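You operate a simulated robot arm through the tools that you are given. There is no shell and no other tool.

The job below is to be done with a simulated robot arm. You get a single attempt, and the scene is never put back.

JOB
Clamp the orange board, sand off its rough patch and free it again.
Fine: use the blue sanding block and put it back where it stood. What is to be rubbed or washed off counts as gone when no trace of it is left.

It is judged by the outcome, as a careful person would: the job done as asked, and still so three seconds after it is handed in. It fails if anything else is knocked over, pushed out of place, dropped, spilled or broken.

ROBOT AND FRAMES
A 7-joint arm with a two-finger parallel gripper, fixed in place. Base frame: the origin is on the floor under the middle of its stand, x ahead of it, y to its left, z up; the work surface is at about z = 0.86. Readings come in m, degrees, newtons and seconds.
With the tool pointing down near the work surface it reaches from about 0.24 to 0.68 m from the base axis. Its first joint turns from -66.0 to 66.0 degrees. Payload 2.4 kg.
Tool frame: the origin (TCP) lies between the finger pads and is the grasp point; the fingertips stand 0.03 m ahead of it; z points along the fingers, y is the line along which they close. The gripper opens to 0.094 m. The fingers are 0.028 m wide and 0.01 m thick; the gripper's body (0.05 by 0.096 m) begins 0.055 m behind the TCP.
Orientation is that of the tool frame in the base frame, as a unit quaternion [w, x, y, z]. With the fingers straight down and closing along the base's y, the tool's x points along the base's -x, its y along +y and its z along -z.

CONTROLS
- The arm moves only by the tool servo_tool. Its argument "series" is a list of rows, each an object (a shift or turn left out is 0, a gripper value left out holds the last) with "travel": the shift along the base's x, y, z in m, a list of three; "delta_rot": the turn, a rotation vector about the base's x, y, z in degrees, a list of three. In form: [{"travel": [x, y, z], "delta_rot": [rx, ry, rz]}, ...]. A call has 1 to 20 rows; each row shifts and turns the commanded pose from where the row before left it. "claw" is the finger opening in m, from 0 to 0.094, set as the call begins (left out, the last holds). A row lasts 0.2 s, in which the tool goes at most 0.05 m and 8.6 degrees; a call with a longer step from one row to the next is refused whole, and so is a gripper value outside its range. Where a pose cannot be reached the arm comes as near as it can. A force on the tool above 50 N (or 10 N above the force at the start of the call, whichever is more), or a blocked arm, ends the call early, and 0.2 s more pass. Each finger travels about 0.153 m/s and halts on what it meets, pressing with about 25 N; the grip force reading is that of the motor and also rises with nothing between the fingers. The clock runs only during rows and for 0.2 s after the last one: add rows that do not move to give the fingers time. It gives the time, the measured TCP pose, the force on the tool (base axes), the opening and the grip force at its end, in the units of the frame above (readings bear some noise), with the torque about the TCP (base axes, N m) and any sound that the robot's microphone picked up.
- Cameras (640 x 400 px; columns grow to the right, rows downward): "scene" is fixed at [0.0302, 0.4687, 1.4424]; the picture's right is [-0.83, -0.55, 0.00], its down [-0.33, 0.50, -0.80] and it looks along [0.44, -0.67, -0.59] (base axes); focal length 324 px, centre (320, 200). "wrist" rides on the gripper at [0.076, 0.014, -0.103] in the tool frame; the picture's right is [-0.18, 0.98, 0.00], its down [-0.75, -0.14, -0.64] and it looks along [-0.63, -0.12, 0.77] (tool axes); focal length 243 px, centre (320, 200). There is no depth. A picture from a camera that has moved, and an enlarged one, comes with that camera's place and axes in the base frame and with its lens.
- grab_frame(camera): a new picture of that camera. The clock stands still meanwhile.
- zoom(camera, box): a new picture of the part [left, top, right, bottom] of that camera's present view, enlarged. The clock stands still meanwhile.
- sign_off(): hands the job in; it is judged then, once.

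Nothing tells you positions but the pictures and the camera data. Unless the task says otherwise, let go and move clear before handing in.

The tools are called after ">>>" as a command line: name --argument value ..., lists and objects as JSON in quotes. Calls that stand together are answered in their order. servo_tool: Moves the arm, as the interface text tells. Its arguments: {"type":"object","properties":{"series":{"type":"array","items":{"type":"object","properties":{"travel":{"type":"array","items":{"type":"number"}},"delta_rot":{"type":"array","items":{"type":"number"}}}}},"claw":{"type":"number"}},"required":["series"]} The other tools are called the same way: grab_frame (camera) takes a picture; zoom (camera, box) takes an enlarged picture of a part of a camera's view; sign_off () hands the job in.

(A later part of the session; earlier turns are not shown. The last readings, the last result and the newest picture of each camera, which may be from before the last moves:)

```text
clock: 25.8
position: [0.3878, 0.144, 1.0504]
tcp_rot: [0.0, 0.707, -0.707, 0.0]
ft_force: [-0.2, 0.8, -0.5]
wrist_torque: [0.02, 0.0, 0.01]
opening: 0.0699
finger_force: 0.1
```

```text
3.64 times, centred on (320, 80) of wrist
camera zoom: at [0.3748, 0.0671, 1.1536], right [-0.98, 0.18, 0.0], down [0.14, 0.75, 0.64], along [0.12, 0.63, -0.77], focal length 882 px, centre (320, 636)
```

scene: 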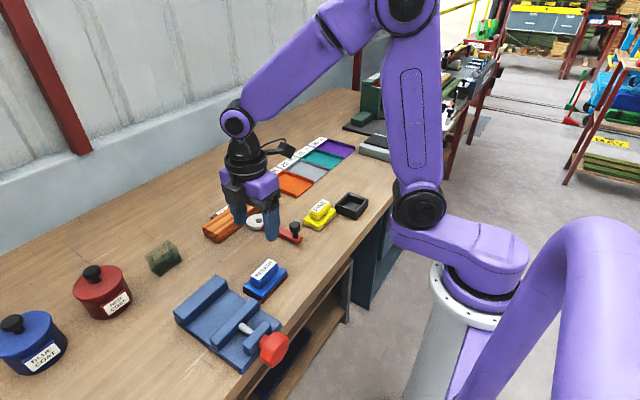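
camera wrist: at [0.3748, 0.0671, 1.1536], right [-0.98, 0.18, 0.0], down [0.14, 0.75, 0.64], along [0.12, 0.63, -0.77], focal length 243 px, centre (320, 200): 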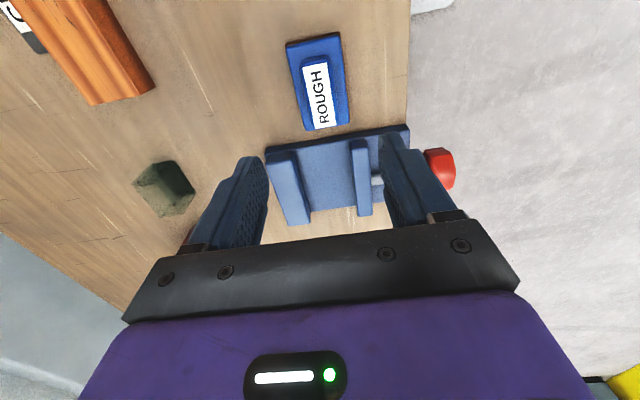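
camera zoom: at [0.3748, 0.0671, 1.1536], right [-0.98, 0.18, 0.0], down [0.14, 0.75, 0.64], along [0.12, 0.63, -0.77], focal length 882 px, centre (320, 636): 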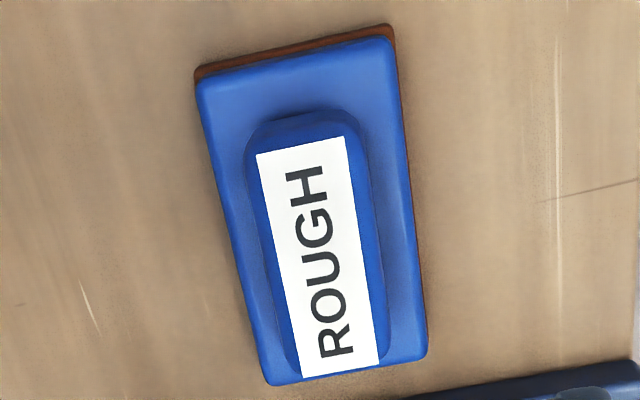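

The block is at about (0.3878, 0.1411), still square, so it has moved roughly 3 mm from its original (0.3907, 0.1398). I'll lower over it and grip across the narrow side, as deep as the plate allows.

>>> servo_tool --series '[{"travel": [0, -0.003, -0.03]}, {"travel": [0, 0, -0.04]}, {"travel": [0, 0, -0.035]}, {"travel": [0, 0, -0.02]}, {"travel": [0, 0, -0.008]}, {"travel": [0, 0, -0.005]}, {}, {}]' --claw 0.06

>>> zoom --camera "scene" --box '[200, 220, 320, 310]'

>>> grab_frame --camera "wrist"

```text
clock: 27.6
position: [0.3891, 0.1392, 0.9116]
tcp_rot: [0.0, -0.707, 0.707, 0.0]
ft_force: [1.4, 0.0, 0.3]
wrist_torque: [0.0, 0.03, -0.02]
opening: 0.0597
finger_force: 0.1
```

```text
4.44 times, centred on (260, 265) of scene
camera zoom: at [0.0302, 0.4687, 1.4424], right [-0.83, -0.55, 0.0], down [-0.33, 0.5, -0.8], along [0.44, -0.67, -0.59], focal length 1440 px, centre (587, -89)
```

zoom: 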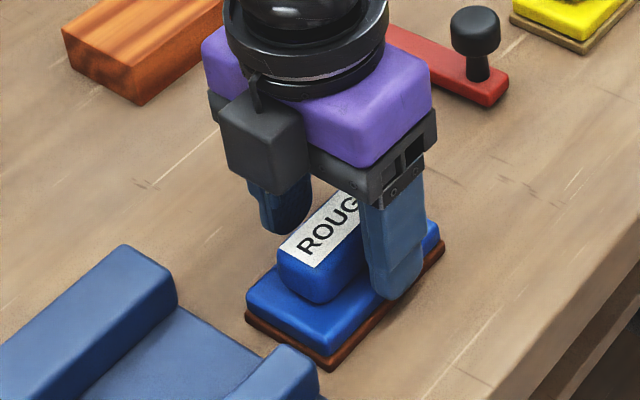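

```text
taken
camera wrist: at [0.375, 0.0638, 1.0154], right [-0.98, 0.18, 0.0], down [0.14, 0.75, 0.64], along [0.12, 0.63, -0.77], focal length 243 px, centre (320, 200)
```

wrist: 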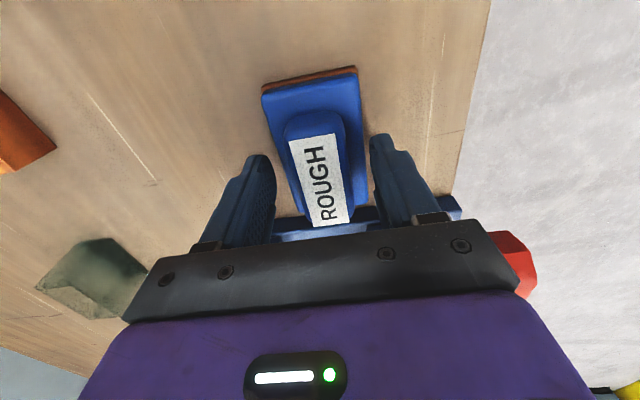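

The fingers are on both sides of the handle without touching the plate. Closing with full force, then a small test lift.

>>> servo_tool --series '[{}, {}, {}, {}]' --claw 0.0

>>> zoom --camera "scene" --box '[200, 220, 320, 310]'

>>> zoom --camera "wrist" --box '[240, 50, 400, 250]'

```text
clock: 28.6
position: [0.3875, 0.1409, 0.9125]
tcp_rot: [0.001, 0.708, -0.707, -0.001]
ft_force: [-0.1, -0.4, 0.7]
wrist_torque: [-0.03, -0.03, 0.01]
opening: 0.0358
finger_force: 25.4
```

```text
4.44 times, centred on (260, 265) of scene
camera zoom: at [0.0302, 0.4687, 1.4424], right [-0.83, -0.55, 0.0], down [-0.33, 0.5, -0.8], along [0.44, -0.67, -0.59], focal length 1440 px, centre (587, -89)
```

zoom: 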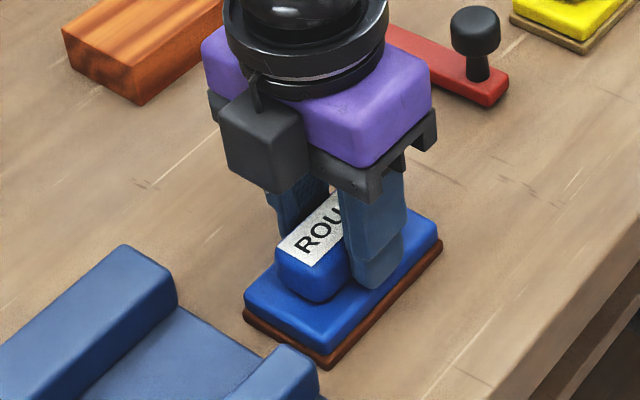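

```text
2.00 times, centred on (320, 150) of wrist
camera zoom: at [0.3751, 0.0638, 1.0155], right [-0.98, 0.18, 0.0], down [0.14, 0.75, 0.64], along [0.12, 0.63, -0.77], focal length 485 px, centre (320, 300)
```

zoom: 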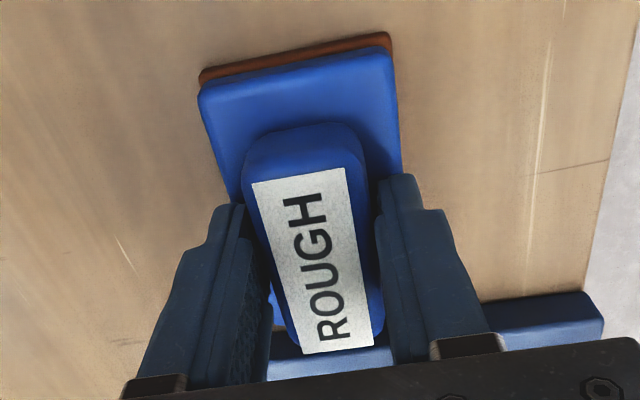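

It's gripped at 0.036 with 25 N. I'll test with a slow 8 mm lift.

>>> servo_tool --series '[{"travel": [0, 0, 0.002]}, {"travel": [0, 0, 0.002]}, {"travel": [0, 0, 0.002]}, {"travel": [0, 0, 0.002]}, {}]'

>>> zoom --camera "scene" --box '[200, 220, 320, 310]'

```text
clock: 29.8
position: [0.388, 0.14, 0.9199]
tcp_rot: [0.001, -0.707, 0.707, 0.0]
ft_force: [0.7, -0.1, -1.5]
wrist_torque: [-0.01, 0.01, 0.02]
opening: 0.0355
finger_force: 24.9
```

```text
4.44 times, centred on (260, 265) of scene
camera zoom: at [0.0303, 0.4687, 1.4424], right [-0.83, -0.55, 0.0], down [-0.33, 0.5, -0.8], along [0.44, -0.67, -0.59], focal length 1440 px, centre (587, -89)
```

zoom: 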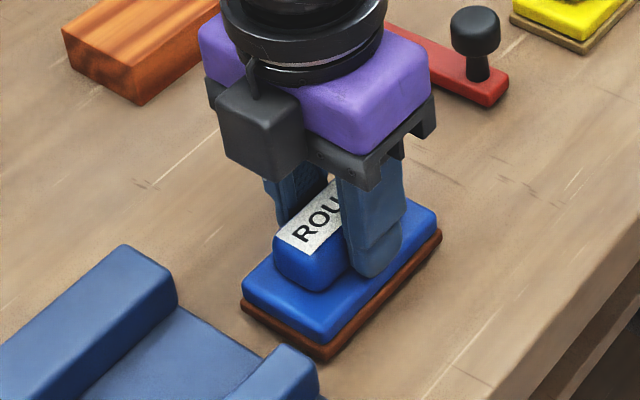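

The block seems to be rising with the fingers. I'll hold for a moment and check that it isn't creeping.

>>> servo_tool --series '[{}, {}, {}, {}, {}]'

>>> zoom --camera "scene" --box '[200, 220, 320, 310]'

>>> zoom --camera "wrist" --box '[240, 50, 400, 250]'

```text
clock: 31.0
position: [0.3877, 0.1413, 0.9201]
tcp_rot: [0.0, -0.707, 0.707, 0.0]
ft_force: [0.6, -0.1, -0.9]
wrist_torque: [0.03, 0.01, 0.01]
opening: 0.0356
finger_force: 24.9
```

```text
4.44 times, centred on (260, 265) of scene
camera zoom: at [0.0303, 0.4687, 1.4424], right [-0.83, -0.55, 0.0], down [-0.33, 0.5, -0.8], along [0.44, -0.67, -0.59], focal length 1440 px, centre (587, -89)
```

zoom: 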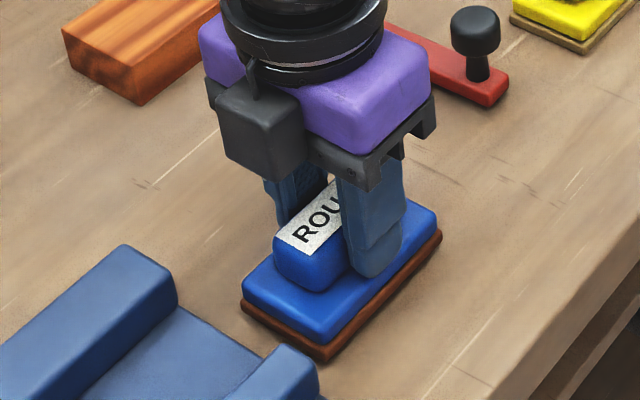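

```text
2.00 times, centred on (320, 150) of wrist
camera zoom: at [0.375, 0.0638, 1.0234], right [-0.98, 0.18, 0.0], down [0.14, 0.75, 0.64], along [0.12, 0.63, -0.77], focal length 485 px, centre (320, 300)
```

zoom: 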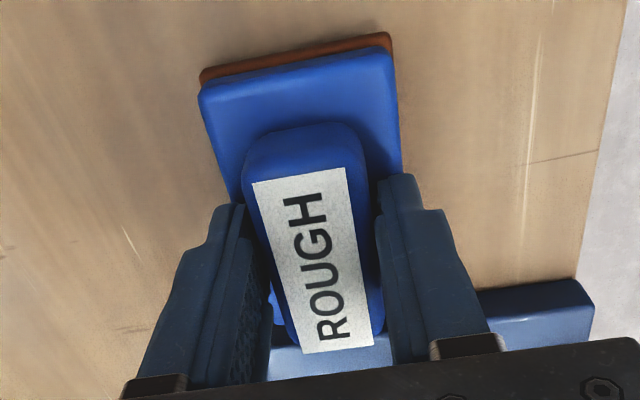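

The wrist view shows the block fixed in the fingers, so it is held. I'll lift it and carry it over the board.

>>> servo_tool --series '[{"travel": [0, 0, 0.01]}, {"travel": [0, 0, 0.02]}, {"travel": [0, 0, 0.02]}, {"travel": [0, 0, 0.02]}, {"travel": [0, 0, 0.02]}, {}]'

>>> grab_frame --camera "wrist"

```text
clock: 32.4
position: [0.3875, 0.1402, 1.009]
tcp_rot: [-0.001, -0.707, 0.707, 0.0]
ft_force: [-0.9, -0.2, -1.1]
wrist_torque: [0.0, 0.02, 0.03]
opening: 0.0356
finger_force: 25.2
```

```text
taken
camera wrist: at [0.3745, 0.0636, 1.1132], right [-0.98, 0.18, 0.0], down [0.14, 0.75, 0.64], along [0.12, 0.63, -0.77], focal length 243 px, centre (320, 200)
```

wrist: 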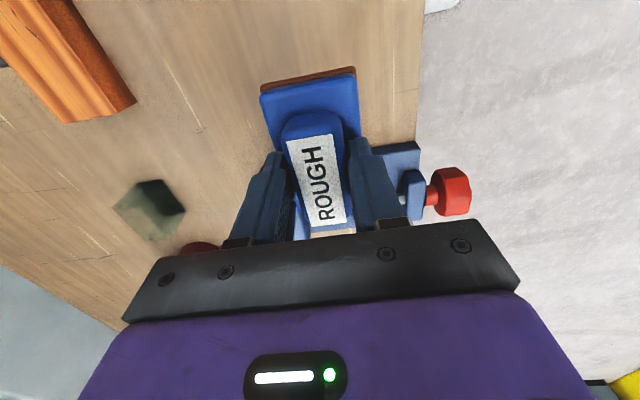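

>>> servo_tool --series '[{"travel": [0.0105, -0.0072, 0]}, {"travel": [0.0209, -0.0144, 0]}, {"travel": [0.0209, -0.0144, 0]}, {"travel": [0.0209, -0.0144, 0]}, {"travel": [0.0209, -0.0144, 0]}, {"travel": [0.0209, -0.0144, 0]}, {"travel": [0.0209, -0.0144, 0]}, {"travel": [0.0209, -0.0144, 0]}, {"travel": [0.0209, -0.0144, 0]}, {"travel": [0.0209, -0.0144, 0]}, {"travel": [0.0106, -0.0072, 0]}, {}, {}]'

>>> grab_frame --camera "wrist"

>>> zoom --camera "scene" --box '[160, 130, 320, 260]'

```text
clock: 35.2
position: [0.5975, -0.0034, 1.011]
tcp_rot: [0.0, 0.707, -0.707, 0.0]
ft_force: [-0.4, 0.5, -1.3]
wrist_torque: [-0.04, 0.0, -0.05]
opening: 0.0316
finger_force: 25.1
```

```text
taken
camera wrist: at [0.5839, -0.0803, 1.1134], right [-0.98, 0.18, 0.0], down [0.14, 0.75, 0.64], along [0.12, 0.63, -0.77], focal length 243 px, centre (320, 200)
```

wrist: 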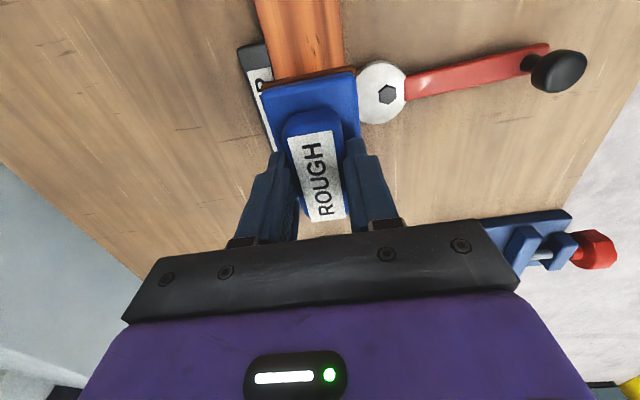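

```text
3.08 times, centred on (240, 195) of scene
camera zoom: at [0.0303, 0.4687, 1.4424], right [-0.83, -0.55, 0.0], down [-0.33, 0.5, -0.8], along [0.44, -0.67, -0.59], focal length 997 px, centre (566, 215)
```

zoom: 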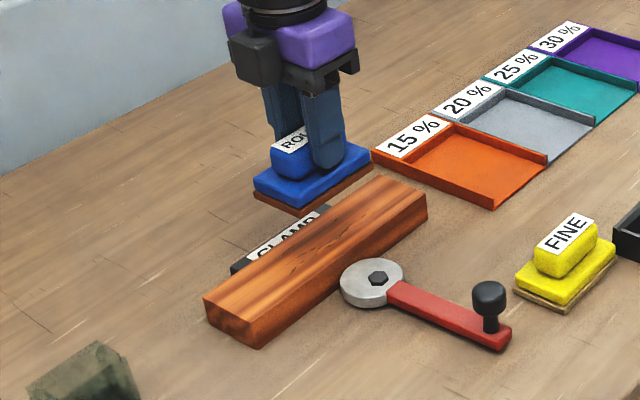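

The block is over the board, though the grip has settled slightly, to 0.032. I'll lower gently until it touches the board.

>>> servo_tool --series '[{"travel": [0, 0, -0.02]}, {"travel": [0, 0, -0.02]}, {"travel": [0, 0, -0.01]}, {"travel": [0, 0, -0.005]}, {"travel": [0, 0, -0.003]}, {"travel": [0, 0, -0.003]}, {}]'

>>> zoom --camera "scene" --box '[180, 150, 290, 250]'

>>> grab_frame --camera "wrist"

```text
clock: 36.8
position: [0.597, -0.003, 0.9483]
tcp_rot: [-0.001, 0.707, -0.707, 0.0]
ft_force: [0.0, -0.5, -1.2]
wrist_torque: [0.01, -0.01, -0.04]
opening: 0.0312
finger_force: 25.0
```

```text
4.00 times, centred on (235, 200) of scene
camera zoom: at [0.0303, 0.4687, 1.4424], right [-0.83, -0.55, 0.0], down [-0.33, 0.5, -0.8], along [0.44, -0.67, -0.59], focal length 1296 px, centre (660, 200)
```

zoom: 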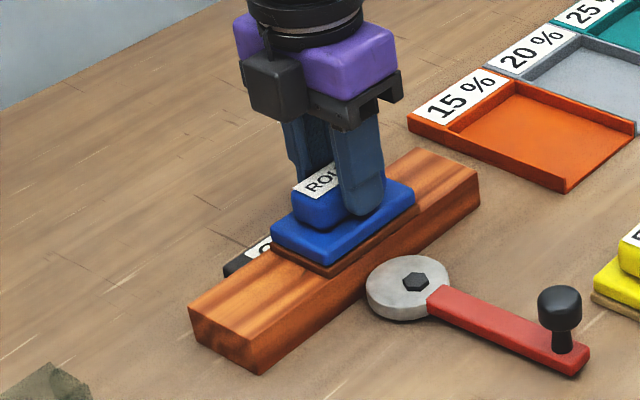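

```text
taken
camera wrist: at [0.5842, -0.0804, 1.0521], right [-0.98, 0.18, 0.0], down [0.14, 0.75, 0.64], along [0.12, 0.63, -0.77], focal length 243 px, centre (320, 200)
```

wrist: 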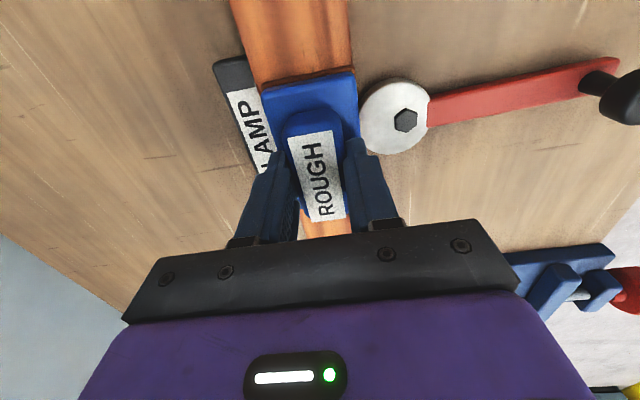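

Nearly touching. I'll go down further in 1 mm steps.

>>> servo_tool --series '[{"travel": [0, 0, -0.001]}, {"travel": [0, 0, -0.001]}, {"travel": [0, 0, -0.001]}, {"travel": [0, 0, -0.001]}, {}]'

```text
clock: 38.0
position: [0.5982, -0.003, 0.9473]
tcp_rot: [0.001, -0.707, 0.707, -0.002]
ft_force: [-6.1, -1.0, 26.6]
wrist_torque: [-0.05, 0.1, -0.01]
opening: 0.0315
finger_force: 25.4
```

Contact with the board is at 27 N. I'll ease off a millimetre and start with a gentle stroke of ±4.5 cm along the board.

>>> servo_tool --series '[{"travel": [0, 0, 0.001]}, {"travel": [0, 0.009, 0]}, {"travel": [0, 0.009, 0]}, {"travel": [0, 0.009, 0]}, {"travel": [0, 0.009, 0]}, {"travel": [0, 0.009, 0]}, {"travel": [0, -0.009, 0]}, {"travel": [0, -0.009, 0]}, {"travel": [0, -0.009, 0]}, {"travel": [0, -0.009, 0]}, {"travel": [0, -0.009, 0]}, {}]'

>>> grab_frame --camera "wrist"

>>> zoom --camera "scene" --box '[180, 150, 290, 250]'

```text
clock: 40.6
position: [0.5987, -0.0038, 0.947]
tcp_rot: [0.0, -0.707, 0.707, 0.001]
ft_force: [0.6, 6.4, 18.0]
wrist_torque: [0.39, -0.3, 0.08]
opening: 0.0315
finger_force: 24.5
```

```text
taken
camera wrist: at [0.5839, -0.0802, 1.0498], right [-0.98, 0.18, 0.0], down [0.14, 0.75, 0.64], along [0.12, 0.63, -0.77], focal length 243 px, centre (320, 200)
```

wrist: 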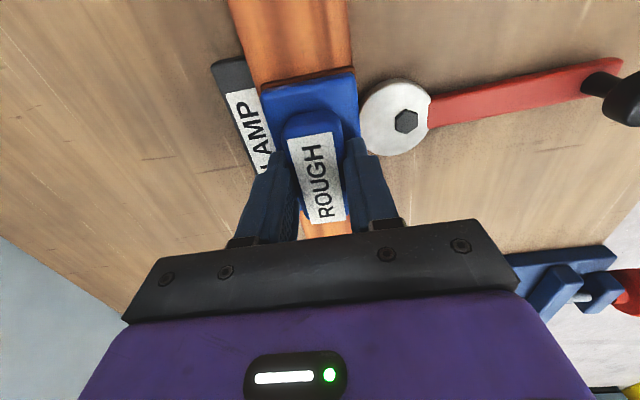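

```text
4.00 times, centred on (235, 200) of scene
camera zoom: at [0.0299, 0.4688, 1.4423], right [-0.83, -0.55, 0.0], down [-0.33, 0.5, -0.8], along [0.44, -0.67, -0.59], focal length 1296 px, centre (660, 200)
```

zoom: 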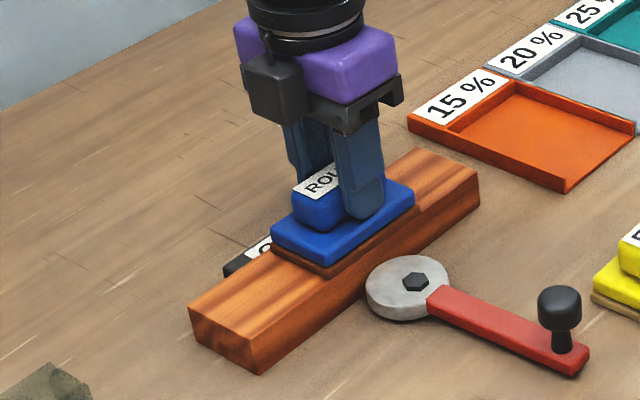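

The board stayed put and the block tracks well. Now full strokes to both sides.

>>> servo_tool --series '[{"travel": [0, -0.01, 0]}, {"travel": [0, -0.01, 0]}, {"travel": [0, -0.01, 0]}, {"travel": [0, -0.01, 0]}, {"travel": [0, -0.01, 0]}, {"travel": [0, 0.01, 0]}, {"travel": [0, 0.01, 0]}, {"travel": [0, 0.01, 0]}, {"travel": [0, 0.01, 0]}, {"travel": [0, 0.01, 0]}, {"travel": [0, 0.01, 0]}, {"travel": [0, 0.01, 0]}, {"travel": [0, 0.01, 0]}, {"travel": [0, 0.01, 0]}, {"travel": [0, 0.01, 0]}, {}]'

>>> zoom --camera "scene" --box '[180, 150, 290, 250]'

>>> grab_frame --camera "wrist"

```text
clock: 44.0
position: [0.5978, 0.0475, 0.9476]
tcp_rot: [-0.001, 0.707, -0.707, 0.0]
ft_force: [0.4, -6.7, 19.8]
wrist_torque: [-0.32, -0.21, 0.02]
opening: 0.0315
finger_force: 24.7
```

```text
4.00 times, centred on (235, 200) of scene
camera zoom: at [0.0298, 0.4685, 1.4425], right [-0.83, -0.55, 0.0], down [-0.33, 0.5, -0.8], along [0.44, -0.67, -0.59], focal length 1296 px, centre (660, 200)
```

zoom: 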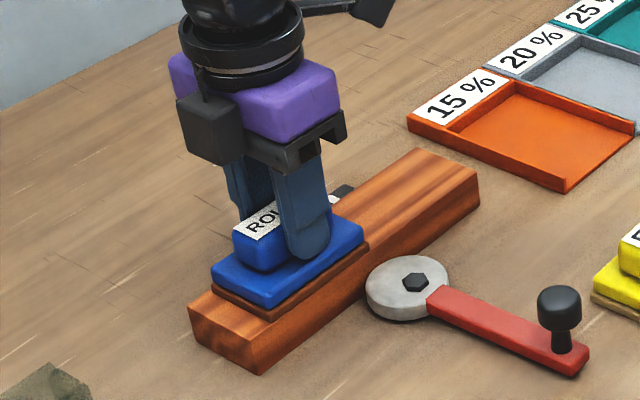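

```text
taken
camera wrist: at [0.5839, -0.0299, 1.0497], right [-0.98, 0.18, 0.0], down [0.14, 0.75, 0.64], along [0.12, 0.63, -0.77], focal length 243 px, centre (320, 200)
```

wrist: 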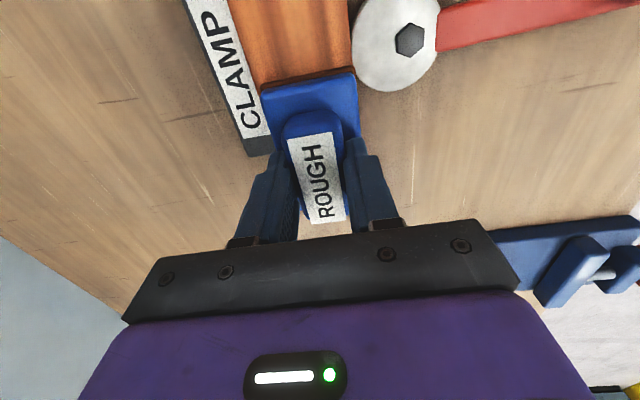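

I'll check the exposed part of the board for leftover scratches.

>>> zoom --camera "scene" --box '[225, 180, 275, 220]'

>>> zoom --camera "wrist" --box '[220, 0, 380, 90]'

```text
10.00 times, centred on (250, 200) of scene
camera zoom: at [0.0298, 0.4685, 1.4425], right [-0.83, -0.55, 0.0], down [-0.33, 0.5, -0.8], along [0.44, -0.67, -0.59], focal length 3240 px, centre (1020, 200)
```

zoom: 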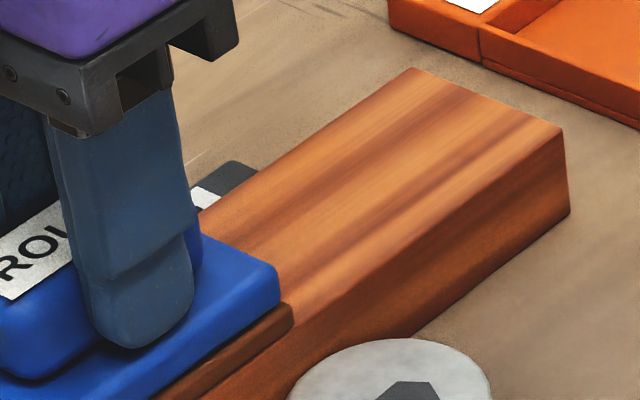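

```text
4.00 times, centred on (300, 45) of wrist
camera zoom: at [0.5839, -0.0299, 1.0497], right [-0.98, 0.18, 0.0], down [0.14, 0.75, 0.64], along [0.12, 0.63, -0.77], focal length 970 px, centre (400, 820)
```

zoom: 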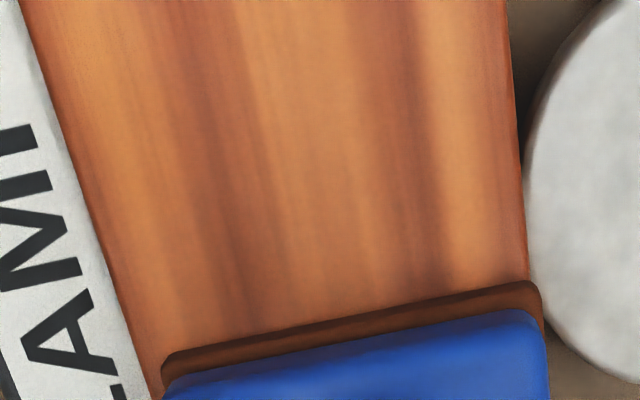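

The left-behind part is clean. I'll do another full back-and-forth to be sure of the whole patch.

>>> servo_tool --series '[{"travel": [0, -0.01, 0]}, {"travel": [0, -0.01, 0]}, {"travel": [0, -0.01, 0]}, {"travel": [0, -0.01, 0]}, {"travel": [0, -0.01, 0]}, {"travel": [0, -0.01, 0]}, {"travel": [0, -0.01, 0]}, {"travel": [0, -0.01, 0]}, {"travel": [0, -0.01, 0]}, {"travel": [0, -0.01, 0]}, {"travel": [0, 0.01, 0]}, {"travel": [0, 0.01, 0]}, {"travel": [0, 0.01, 0]}, {"travel": [0, 0.01, 0]}, {"travel": [0, 0.01, 0]}, {"travel": [0, 0.01, 0]}, {"travel": [0, 0.01, 0]}, {"travel": [0, 0.01, 0]}, {"travel": [0, 0.01, 0]}, {"travel": [0, 0.01, 0]}]'

>>> servo_tool --series '[{"travel": [0, -0.01, 0]}, {"travel": [0, -0.01, 0]}, {"travel": [0, -0.01, 0]}, {"travel": [0, -0.01, 0]}, {"travel": [0, -0.01, 0]}, {"travel": [0, -0.01, 0]}, {"travel": [0, -0.01, 0]}, {"travel": [0, -0.01, 0]}, {"travel": [0, -0.01, 0]}, {"travel": [0, -0.01, 0]}, {}]'

>>> zoom --camera "scene" --box '[180, 150, 290, 250]'

>>> zoom --camera "scene" --box '[200, 195, 250, 235]'

>>> grab_frame --camera "wrist"

```text
clock: 48.2
position: [0.5973, 0.0465, 0.9466]
tcp_rot: [0.0, 0.708, -0.706, 0.002]
ft_force: [0.4, -6.6, 22.5]
wrist_torque: [-0.3, -0.25, 0.03]
opening: 0.0313
finger_force: 25.1
```

```text
clock: 50.6
position: [0.5971, -0.055, 0.9469]
tcp_rot: [0.0, -0.707, 0.707, -0.001]
ft_force: [-0.1, 7.0, 19.8]
wrist_torque: [0.33, -0.3, 0.03]
opening: 0.0316
finger_force: 24.9
```

```text
4.00 times, centred on (235, 200) of scene
camera zoom: at [0.0298, 0.4689, 1.4423], right [-0.83, -0.55, 0.0], down [-0.33, 0.5, -0.8], along [0.44, -0.67, -0.59], focal length 1296 px, centre (660, 200)
```

zoom: 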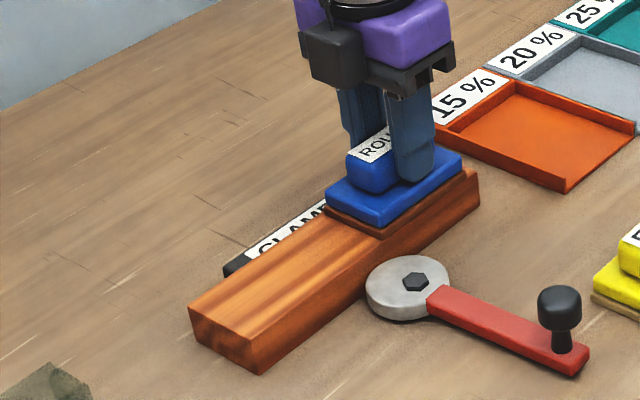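

```text
10.00 times, centred on (225, 215) of scene
camera zoom: at [0.0298, 0.4689, 1.4423], right [-0.83, -0.55, 0.0], down [-0.33, 0.5, -0.8], along [0.44, -0.67, -0.59], focal length 3240 px, centre (1270, 50)
```

zoom: 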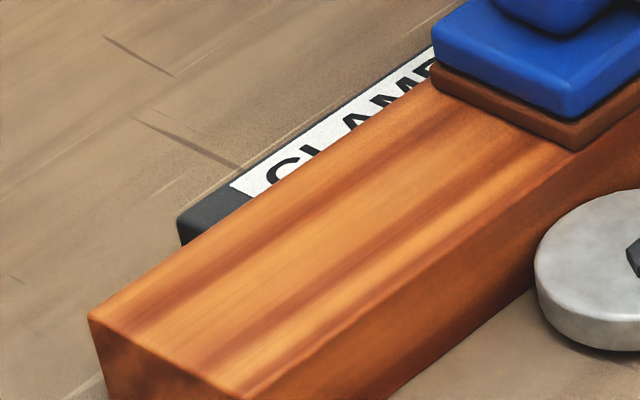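

```text
taken
camera wrist: at [0.5838, -0.1304, 1.0497], right [-0.98, 0.18, 0.0], down [0.14, 0.75, 0.64], along [0.12, 0.63, -0.77], focal length 243 px, centre (320, 200)
```

wrist: 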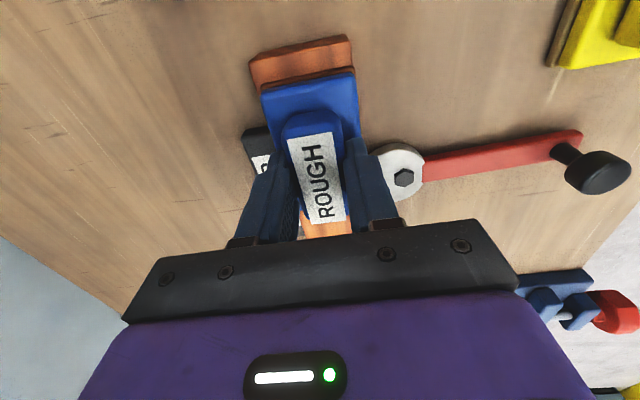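

Both halves look clean. I'll lift slowly straight up, then inspect the whole board before taking the block back.

>>> servo_tool --series '[{"travel": [0, 0, 0.001]}, {"travel": [0, 0, 0.002]}, {"travel": [0, 0, 0.003]}, {"travel": [0, 0, 0.006]}, {"travel": [0, 0, 0.01]}, {"travel": [0, 0, 0.012]}, {"travel": [0, 0, 0.012]}, {"travel": [0, 0, 0.01]}, {"travel": [0, 0, 0.005]}, {}]'

>>> grab_frame --camera "wrist"

>>> zoom --camera "scene" --box '[195, 180, 285, 245]'

```text
clock: 52.8
position: [0.5974, -0.053, 1.0081]
tcp_rot: [0.001, 0.707, -0.707, 0.0]
ft_force: [0.1, 0.3, -1.7]
wrist_torque: [0.02, 0.02, -0.02]
opening: 0.0316
finger_force: 25.1
```

```text
taken
camera wrist: at [0.5844, -0.1301, 1.1104], right [-0.98, 0.18, 0.0], down [0.14, 0.75, 0.64], along [0.12, 0.63, -0.77], focal length 243 px, centre (320, 200)
```

wrist: 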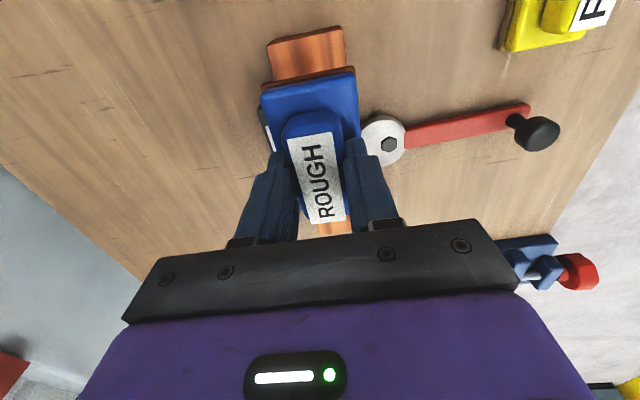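

```text
6.15 times, centred on (240, 212) of scene
camera zoom: at [0.0303, 0.4687, 1.4424], right [-0.83, -0.55, 0.0], down [-0.33, 0.5, -0.8], along [0.44, -0.67, -0.59], focal length 1994 px, centre (812, 123)
```

zoom: 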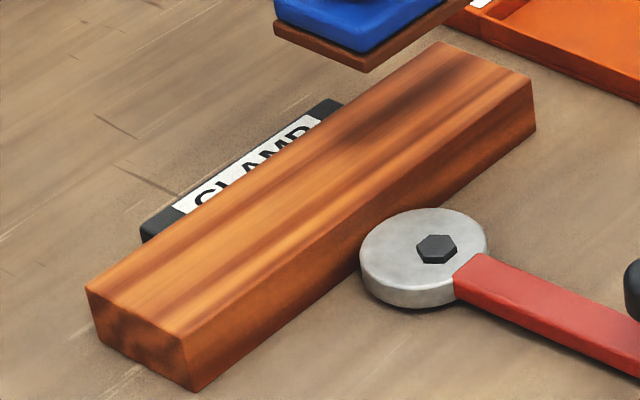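

The board is clean. Now I'll measure how the block sits in the fingers, so it can go back to exactly (0.3907, 0.1398).

>>> zoom --camera "wrist" --box '[240, 50, 400, 250]'

```text
2.00 times, centred on (320, 150) of wrist
camera zoom: at [0.5844, -0.1301, 1.1104], right [-0.98, 0.18, 0.0], down [0.14, 0.75, 0.64], along [0.12, 0.63, -0.77], focal length 485 px, centre (320, 300)
```

zoom: 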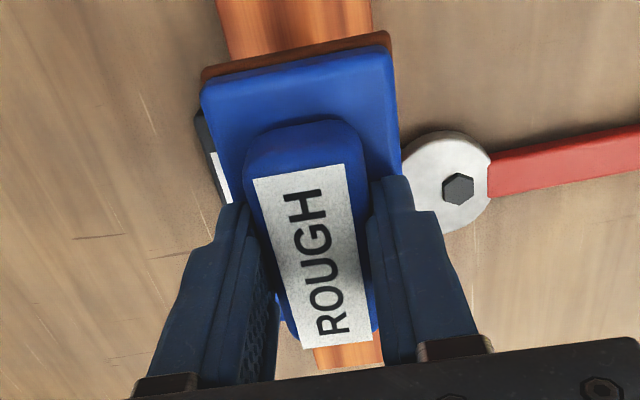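

The block sat 2 mm lower in the grip but is otherwise centred on the TCP. I'll carry it back smoothly to above its original place.

>>> servo_tool --series '[{"travel": [-0.00432, 0.00403, 0]}, {"travel": [-0.00863, 0.00805, 0]}, {"travel": [-0.01295, 0.01208, 0]}, {"travel": [-0.01726, 0.0161, 0]}, {"travel": [-0.01726, 0.0161, 0]}, {"travel": [-0.01726, 0.0161, 0]}, {"travel": [-0.01726, 0.0161, 0]}, {"travel": [-0.01726, 0.0161, 0]}, {"travel": [-0.01726, 0.0161, 0]}, {"travel": [-0.01726, 0.0161, 0]}, {"travel": [-0.01726, 0.0161, 0]}, {"travel": [-0.01726, 0.0161, 0]}, {"travel": [-0.01295, 0.01208, 0]}, {"travel": [-0.00863, 0.00805, 0]}, {"travel": [-0.00432, 0.00403, 0]}, {}, {}]'

>>> grab_frame --camera "wrist"

>>> grab_frame --camera "scene"

```text
clock: 56.4
position: [0.3896, 0.1402, 1.0066]
tcp_rot: [0.0, -0.707, 0.707, -0.001]
ft_force: [0.2, -0.5, -0.7]
wrist_torque: [-0.03, 0.01, -0.02]
opening: 0.0318
finger_force: 24.9
```

```text
taken
camera wrist: at [0.3761, 0.063, 1.1099], right [-0.98, 0.18, 0.0], down [0.14, 0.75, 0.64], along [0.12, 0.63, -0.77], focal length 243 px, centre (320, 200)
```

wrist: 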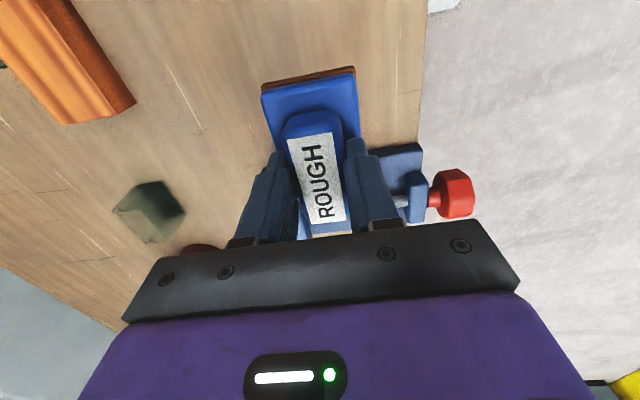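

```text
taken
```

scene: 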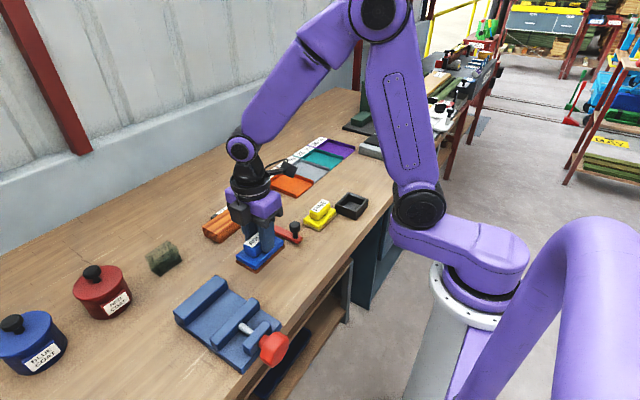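

I'm about 2 mm short in x, so I'll correct that while lowering and then settle the block in small steps.

>>> servo_tool --series '[{"travel": [0.001, -0.0004, -0.01]}, {"travel": [0.001, -0.0004, -0.02]}, {"travel": [0, 0, -0.02]}, {"travel": [0, 0, -0.02]}, {"travel": [0, 0, -0.01]}, {"travel": [0, 0, -0.005]}, {}]'

>>> servo_tool --series '[{"travel": [0, 0, -0.002]}, {"travel": [0, 0, -0.002]}, {"travel": [0, 0, -0.001]}, {}]'

>>> zoom --camera "scene" --box '[220, 240, 310, 310]'

>>> grab_frame --camera "wrist"

```text
clock: 58.0
position: [0.3931, 0.1371, 0.9218]
tcp_rot: [0.0, 0.707, -0.707, -0.001]
ft_force: [-0.4, -0.7, -0.2]
wrist_torque: [0.04, 0.0, 0.0]
opening: 0.0317
finger_force: 24.9
```

```text
clock: 59.0
position: [0.3927, 0.1382, 0.9168]
tcp_rot: [0.0, 0.707, -0.707, 0.0]
ft_force: [0.0, 0.7, -0.5]
wrist_torque: [0.05, 0.03, -0.01]
opening: 0.0311
finger_force: 25.0
```

```text
5.71 times, centred on (265, 275) of scene
camera zoom: at [0.0303, 0.4687, 1.4424], right [-0.83, -0.55, 0.0], down [-0.33, 0.5, -0.8], along [0.44, -0.67, -0.59], focal length 1851 px, centre (634, -229)
```

zoom: 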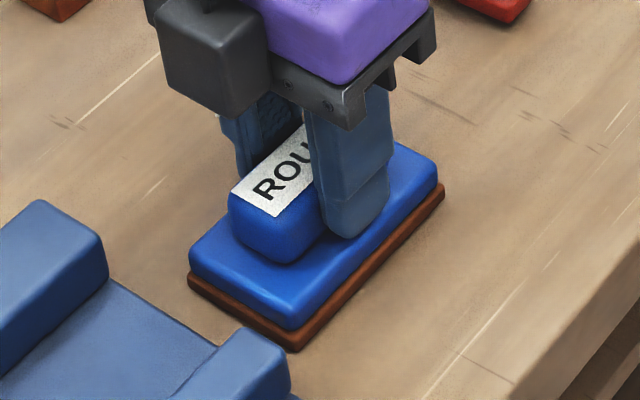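

```text
taken
camera wrist: at [0.3788, 0.0618, 1.0201], right [-0.98, 0.18, 0.0], down [0.14, 0.75, 0.64], along [0.12, 0.63, -0.77], focal length 243 px, centre (320, 200)
```

wrist: 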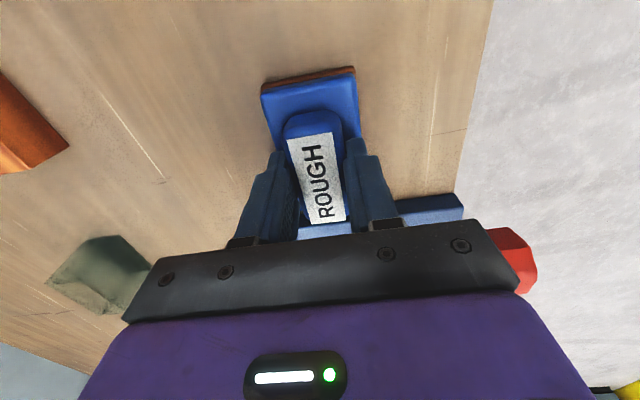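

About 2 to 3 mm above the table and within 1 mm of the spot. I'll nudge x by -1 mm and lower to contact.

>>> servo_tool --series '[{"travel": [-0.001, 0, -0.001]}, {"travel": [0, 0, -0.001]}, {}]'

>>> zoom --camera "scene" --box '[220, 240, 310, 310]'

```text
clock: 59.8
position: [0.3912, 0.139, 0.9161]
tcp_rot: [-0.001, -0.707, 0.707, 0.0]
ft_force: [-1.5, -0.1, 3.0]
wrist_torque: [-0.08, -0.09, -0.06]
opening: 0.0316
finger_force: 24.8
```

```text
5.71 times, centred on (265, 275) of scene
camera zoom: at [0.0302, 0.4686, 1.4424], right [-0.83, -0.55, 0.0], down [-0.33, 0.5, -0.8], along [0.44, -0.67, -0.59], focal length 1851 px, centre (634, -229)
```

zoom: 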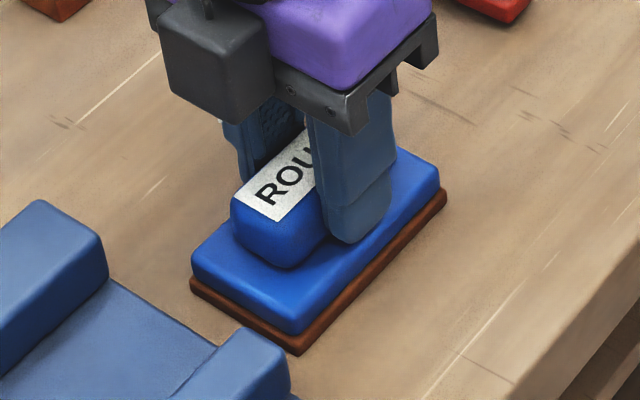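

The block is seated, with contact felt at 3 N. Opening the fingers and checking its place.

>>> servo_tool --series '[{"travel": [0, 0, -0.0005]}, {}]'

>>> servo_tool --series '[{}, {}, {}]' --claw 0.06

>>> servo_tool --series '[{"travel": [0, 0, 0.01]}, {"travel": [0, 0, 0.03]}, {"travel": [0, 0, 0.04]}, {"travel": [0, 0, 0.04]}, {"travel": [0, 0, 0.015]}, {}]'

>>> zoom --camera "scene" --box '[220, 240, 310, 310]'

>>> zoom --camera "wrist" --box '[260, 25, 380, 135]'

```text
clock: 60.4
position: [0.3911, 0.1381, 0.9152]
tcp_rot: [-0.001, 0.708, -0.707, 0.0]
ft_force: [-3.4, 0.1, 13.3]
wrist_torque: [-0.19, -0.23, -0.05]
opening: 0.0313
finger_force: 24.8
```

```text
clock: 61.2
position: [0.3912, 0.1382, 0.9142]
tcp_rot: [0.001, -0.707, 0.707, -0.001]
ft_force: [-0.4, 0.0, 0.2]
wrist_torque: [-0.01, 0.01, 0.01]
opening: 0.0598
finger_force: 0.1
```

```text
clock: 62.6
position: [0.3912, 0.1385, 1.0503]
tcp_rot: [0.0, -0.707, 0.707, -0.001]
ft_force: [0.3, -0.5, -0.1]
wrist_torque: [0.0, 0.02, 0.0]
opening: 0.0601
finger_force: 0.1
```

```text
5.71 times, centred on (265, 275) of scene
camera zoom: at [0.0302, 0.4687, 1.4424], right [-0.83, -0.55, 0.0], down [-0.33, 0.5, -0.8], along [0.44, -0.67, -0.59], focal length 1851 px, centre (634, -229)
```

zoom: 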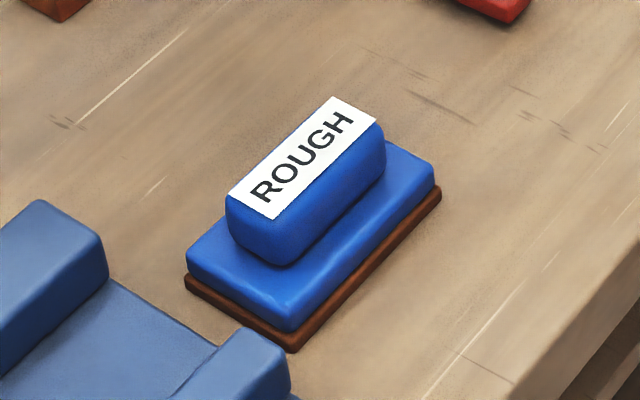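

```text
3.64 times, centred on (320, 80) of wrist
camera zoom: at [0.3776, 0.0627, 1.1526], right [-0.98, 0.18, 0.0], down [0.14, 0.75, 0.64], along [0.12, 0.63, -0.77], focal length 882 px, centre (320, 636)
```

zoom: 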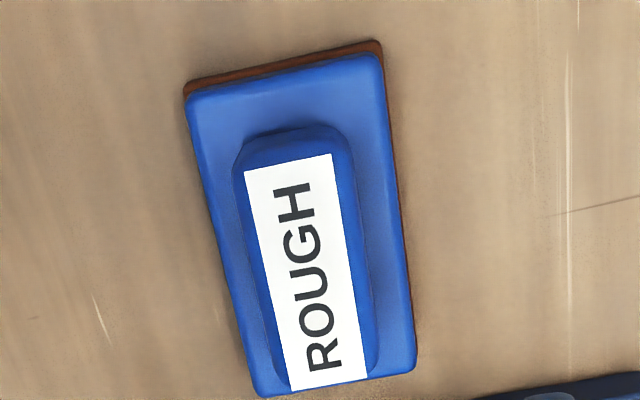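

The block stands flat again but slid about 4 mm in +x as the fingers opened. I'll go back down and nudge it to centre by narrowing the fingers around the handle, without squeezing it.

>>> servo_tool --series '[{"travel": [0, 0, -0.03]}, {"travel": [0, 0, -0.04]}, {"travel": [0, 0, -0.035]}, {"travel": [0, 0, -0.02]}, {"travel": [0, 0, -0.0073]}, {}]'

>>> servo_tool --series '[{}, {}]' --claw 0.044

>>> servo_tool --series '[{}, {}]' --claw 0.039

>>> servo_tool --series '[{}, {}]' --claw 0.036

>>> zoom --camera "scene" --box '[220, 240, 310, 310]'

```text
clock: 64.0
position: [0.3919, 0.1387, 0.9175]
tcp_rot: [0.0, -0.707, 0.708, 0.001]
ft_force: [0.7, -0.5, 0.0]
wrist_torque: [-0.01, -0.02, 0.0]
opening: 0.0599
finger_force: 0.1
```

```text
clock: 64.6
position: [0.3909, 0.14, 0.9171]
tcp_rot: [0.0, 0.707, -0.707, 0.0]
ft_force: [-0.5, 0.2, -0.1]
wrist_torque: [0.05, -0.01, 0.02]
opening: 0.044
finger_force: 0.0
```

```text
clock: 65.2
position: [0.3924, 0.1395, 0.9169]
tcp_rot: [0.0, 0.707, -0.707, 0.0]
ft_force: [0.1, -0.8, 0.1]
wrist_torque: [0.0, 0.0, 0.0]
opening: 0.0391
finger_force: 0.1
```

```text
clock: 65.8
position: [0.393, 0.1389, 0.9179]
tcp_rot: [0.0, -0.707, 0.707, 0.0]
ft_force: [0.5, 1.0, -1.2]
wrist_torque: [-0.01, 0.0, -0.01]
opening: 0.0361
finger_force: 0.1
```

```text
5.71 times, centred on (265, 275) of scene
camera zoom: at [0.0302, 0.4687, 1.4424], right [-0.83, -0.55, 0.0], down [-0.33, 0.5, -0.8], along [0.44, -0.67, -0.59], focal length 1851 px, centre (634, -229)
```

zoom: 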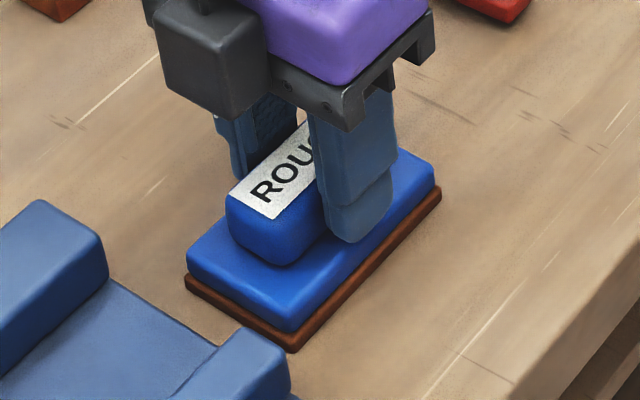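

>>> zoom --camera "wrist" --box '[240, 50, 400, 250]'

```text
2.00 times, centred on (320, 150) of wrist
camera zoom: at [0.3784, 0.0628, 1.0206], right [-0.98, 0.18, 0.0], down [0.14, 0.75, 0.64], along [0.12, 0.63, -0.77], focal length 485 px, centre (320, 300)
```

zoom: 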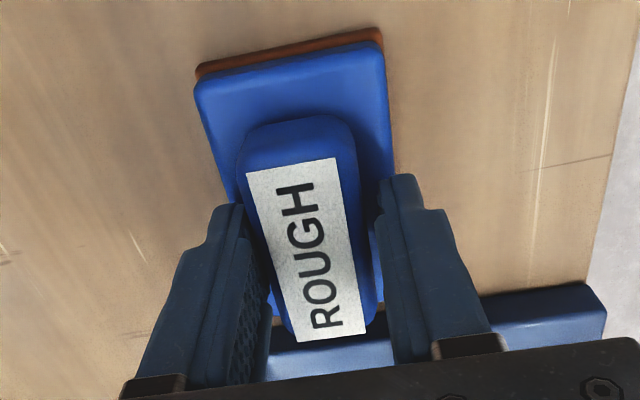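

The block touches the +x finger only. I'll slide the fingers slowly -3.5 mm in x to push it back.

>>> servo_tool --series '[{"travel": [-0.001, 0, 0]}, {"travel": [-0.001, 0, 0]}, {"travel": [-0.001, 0, 0]}, {"travel": [-0.0005, 0, 0]}, {}]'

>>> zoom --camera "scene" --box '[220, 240, 310, 310]'

>>> zoom --camera "wrist" --box '[240, 50, 400, 250]'

```text
clock: 67.0
position: [0.3875, 0.1396, 0.9176]
tcp_rot: [0.0, 0.708, -0.706, 0.0]
ft_force: [0.8, 0.5, -0.3]
wrist_torque: [0.01, 0.0, 0.05]
opening: 0.0364
finger_force: 0.5
```

```text
5.71 times, centred on (265, 275) of scene
camera zoom: at [0.0303, 0.4687, 1.4424], right [-0.83, -0.55, 0.0], down [-0.33, 0.5, -0.8], along [0.44, -0.67, -0.59], focal length 1851 px, centre (634, -229)
```

zoom: 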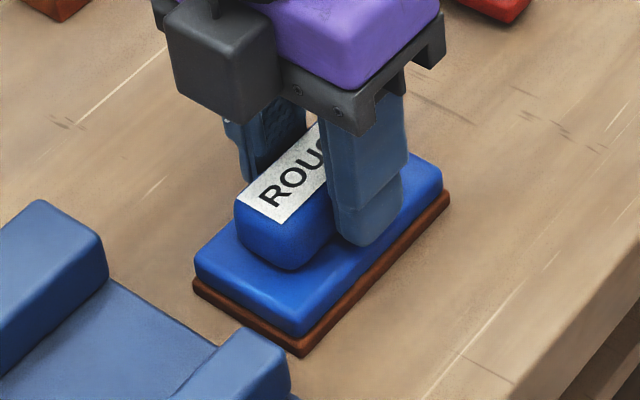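

```text
2.00 times, centred on (320, 150) of wrist
camera zoom: at [0.3742, 0.0621, 1.0204], right [-0.98, 0.18, 0.0], down [0.14, 0.75, 0.64], along [0.12, 0.63, -0.77], focal length 485 px, centre (320, 300)
```

zoom: 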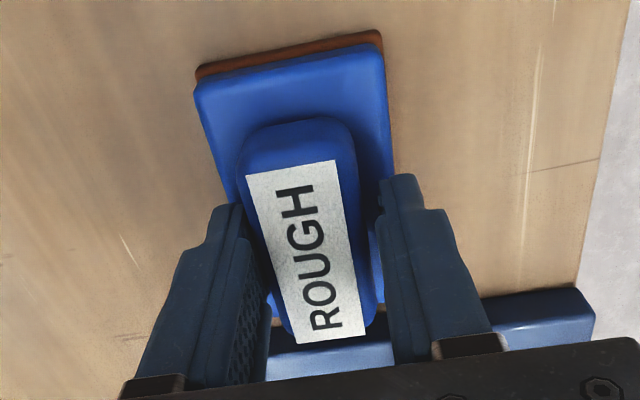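

The block's corners now match the original picture. Opening and rising clear.

>>> servo_tool --series '[{}, {}]' --claw 0.06

>>> servo_tool --series '[{"travel": [0, 0, 0.01]}, {"travel": [0, 0, 0.03]}, {"travel": [0, 0, 0.04]}, {"travel": [0, 0, 0.04]}, {"travel": [0, 0, 0.012]}, {}]'

>>> zoom --camera "scene" --box '[220, 240, 310, 310]'

>>> grab_frame --camera "scene"

```text
clock: 67.6
position: [0.3887, 0.1399, 0.9175]
tcp_rot: [0.0, -0.707, 0.707, 0.0]
ft_force: [-0.3, 0.4, 0.4]
wrist_torque: [-0.02, 0.0, -0.03]
opening: 0.0599
finger_force: 0.1
```

```text
clock: 69.0
position: [0.3885, 0.141, 1.0502]
tcp_rot: [0.0, -0.707, 0.707, 0.0]
ft_force: [-0.4, -1.1, 0.7]
wrist_torque: [-0.02, 0.02, 0.02]
opening: 0.06
finger_force: 0.1
```

```text
5.71 times, centred on (265, 275) of scene
camera zoom: at [0.0302, 0.4687, 1.4424], right [-0.83, -0.55, 0.0], down [-0.33, 0.5, -0.8], along [0.44, -0.67, -0.59], focal length 1851 px, centre (634, -229)
```

zoom: 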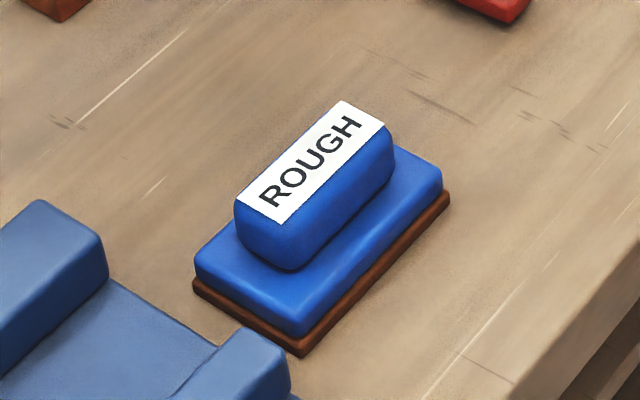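

```text
taken
```

scene: 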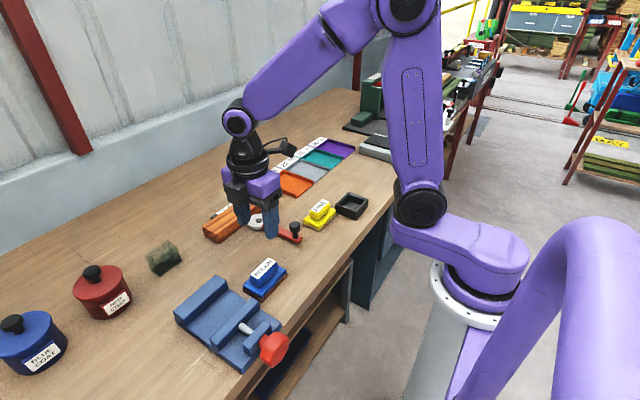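

The blue block is back on its spot. Now to free the clamp: I'll move above the knob at about (0.414, -0.006) with the same gripper angle as when I let go of it.

>>> servo_tool --series '[{"travel": [0.0032, -0.0184, 0], "delta_rot": [0, 0, -4.9]}, {"travel": [0.0032, -0.0184, 0], "delta_rot": [0, 0, -4.9]}, {"travel": [0.0032, -0.0184, 0], "delta_rot": [0, 0, -4.9]}, {"travel": [0.0032, -0.0184, 0], "delta_rot": [0, 0, -4.9]}, {"travel": [0.0032, -0.0184, 0], "delta_rot": [0, 0, -4.9]}, {"travel": [0.0032, -0.0184, 0], "delta_rot": [0, 0, -4.9]}, {"travel": [0.0032, -0.0184, 0], "delta_rot": [0, 0, -4.9]}, {"travel": [0.0032, -0.0184, 0], "delta_rot": [0, 0, -4.9]}, {}, {}]'

>>> grab_frame --camera "wrist"

>>> zoom --camera "scene" --box '[195, 180, 325, 260]'

```text
clock: 71.2
position: [0.4135, -0.0085, 1.0493]
tcp_rot: [0.0, -0.429, 0.903, -0.001]
ft_force: [-0.3, -0.8, -0.4]
wrist_torque: [0.03, 0.02, 0.0]
opening: 0.06
finger_force: 0.0
```

```text
taken
camera wrist: at [0.3549, -0.0595, 1.1531], right [-0.65, 0.76, 0.0], down [0.59, 0.49, 0.64], along [0.49, 0.41, -0.77], focal length 243 px, centre (320, 200)
```

wrist: 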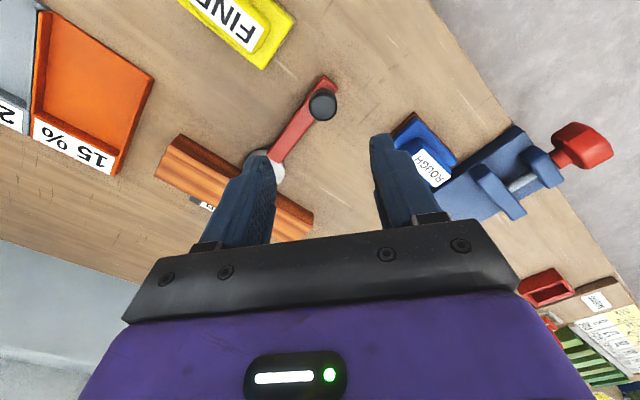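

```text
4.92 times, centred on (260, 220) of scene
camera zoom: at [0.0303, 0.4687, 1.4424], right [-0.83, -0.55, 0.0], down [-0.33, 0.5, -0.8], along [0.44, -0.67, -0.59], focal length 1595 px, centre (615, 102)
```

zoom: 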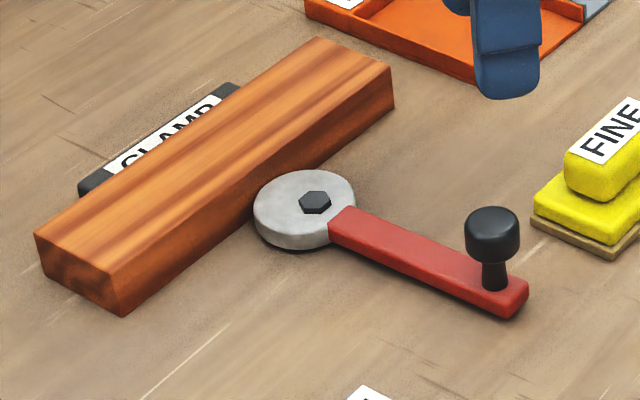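

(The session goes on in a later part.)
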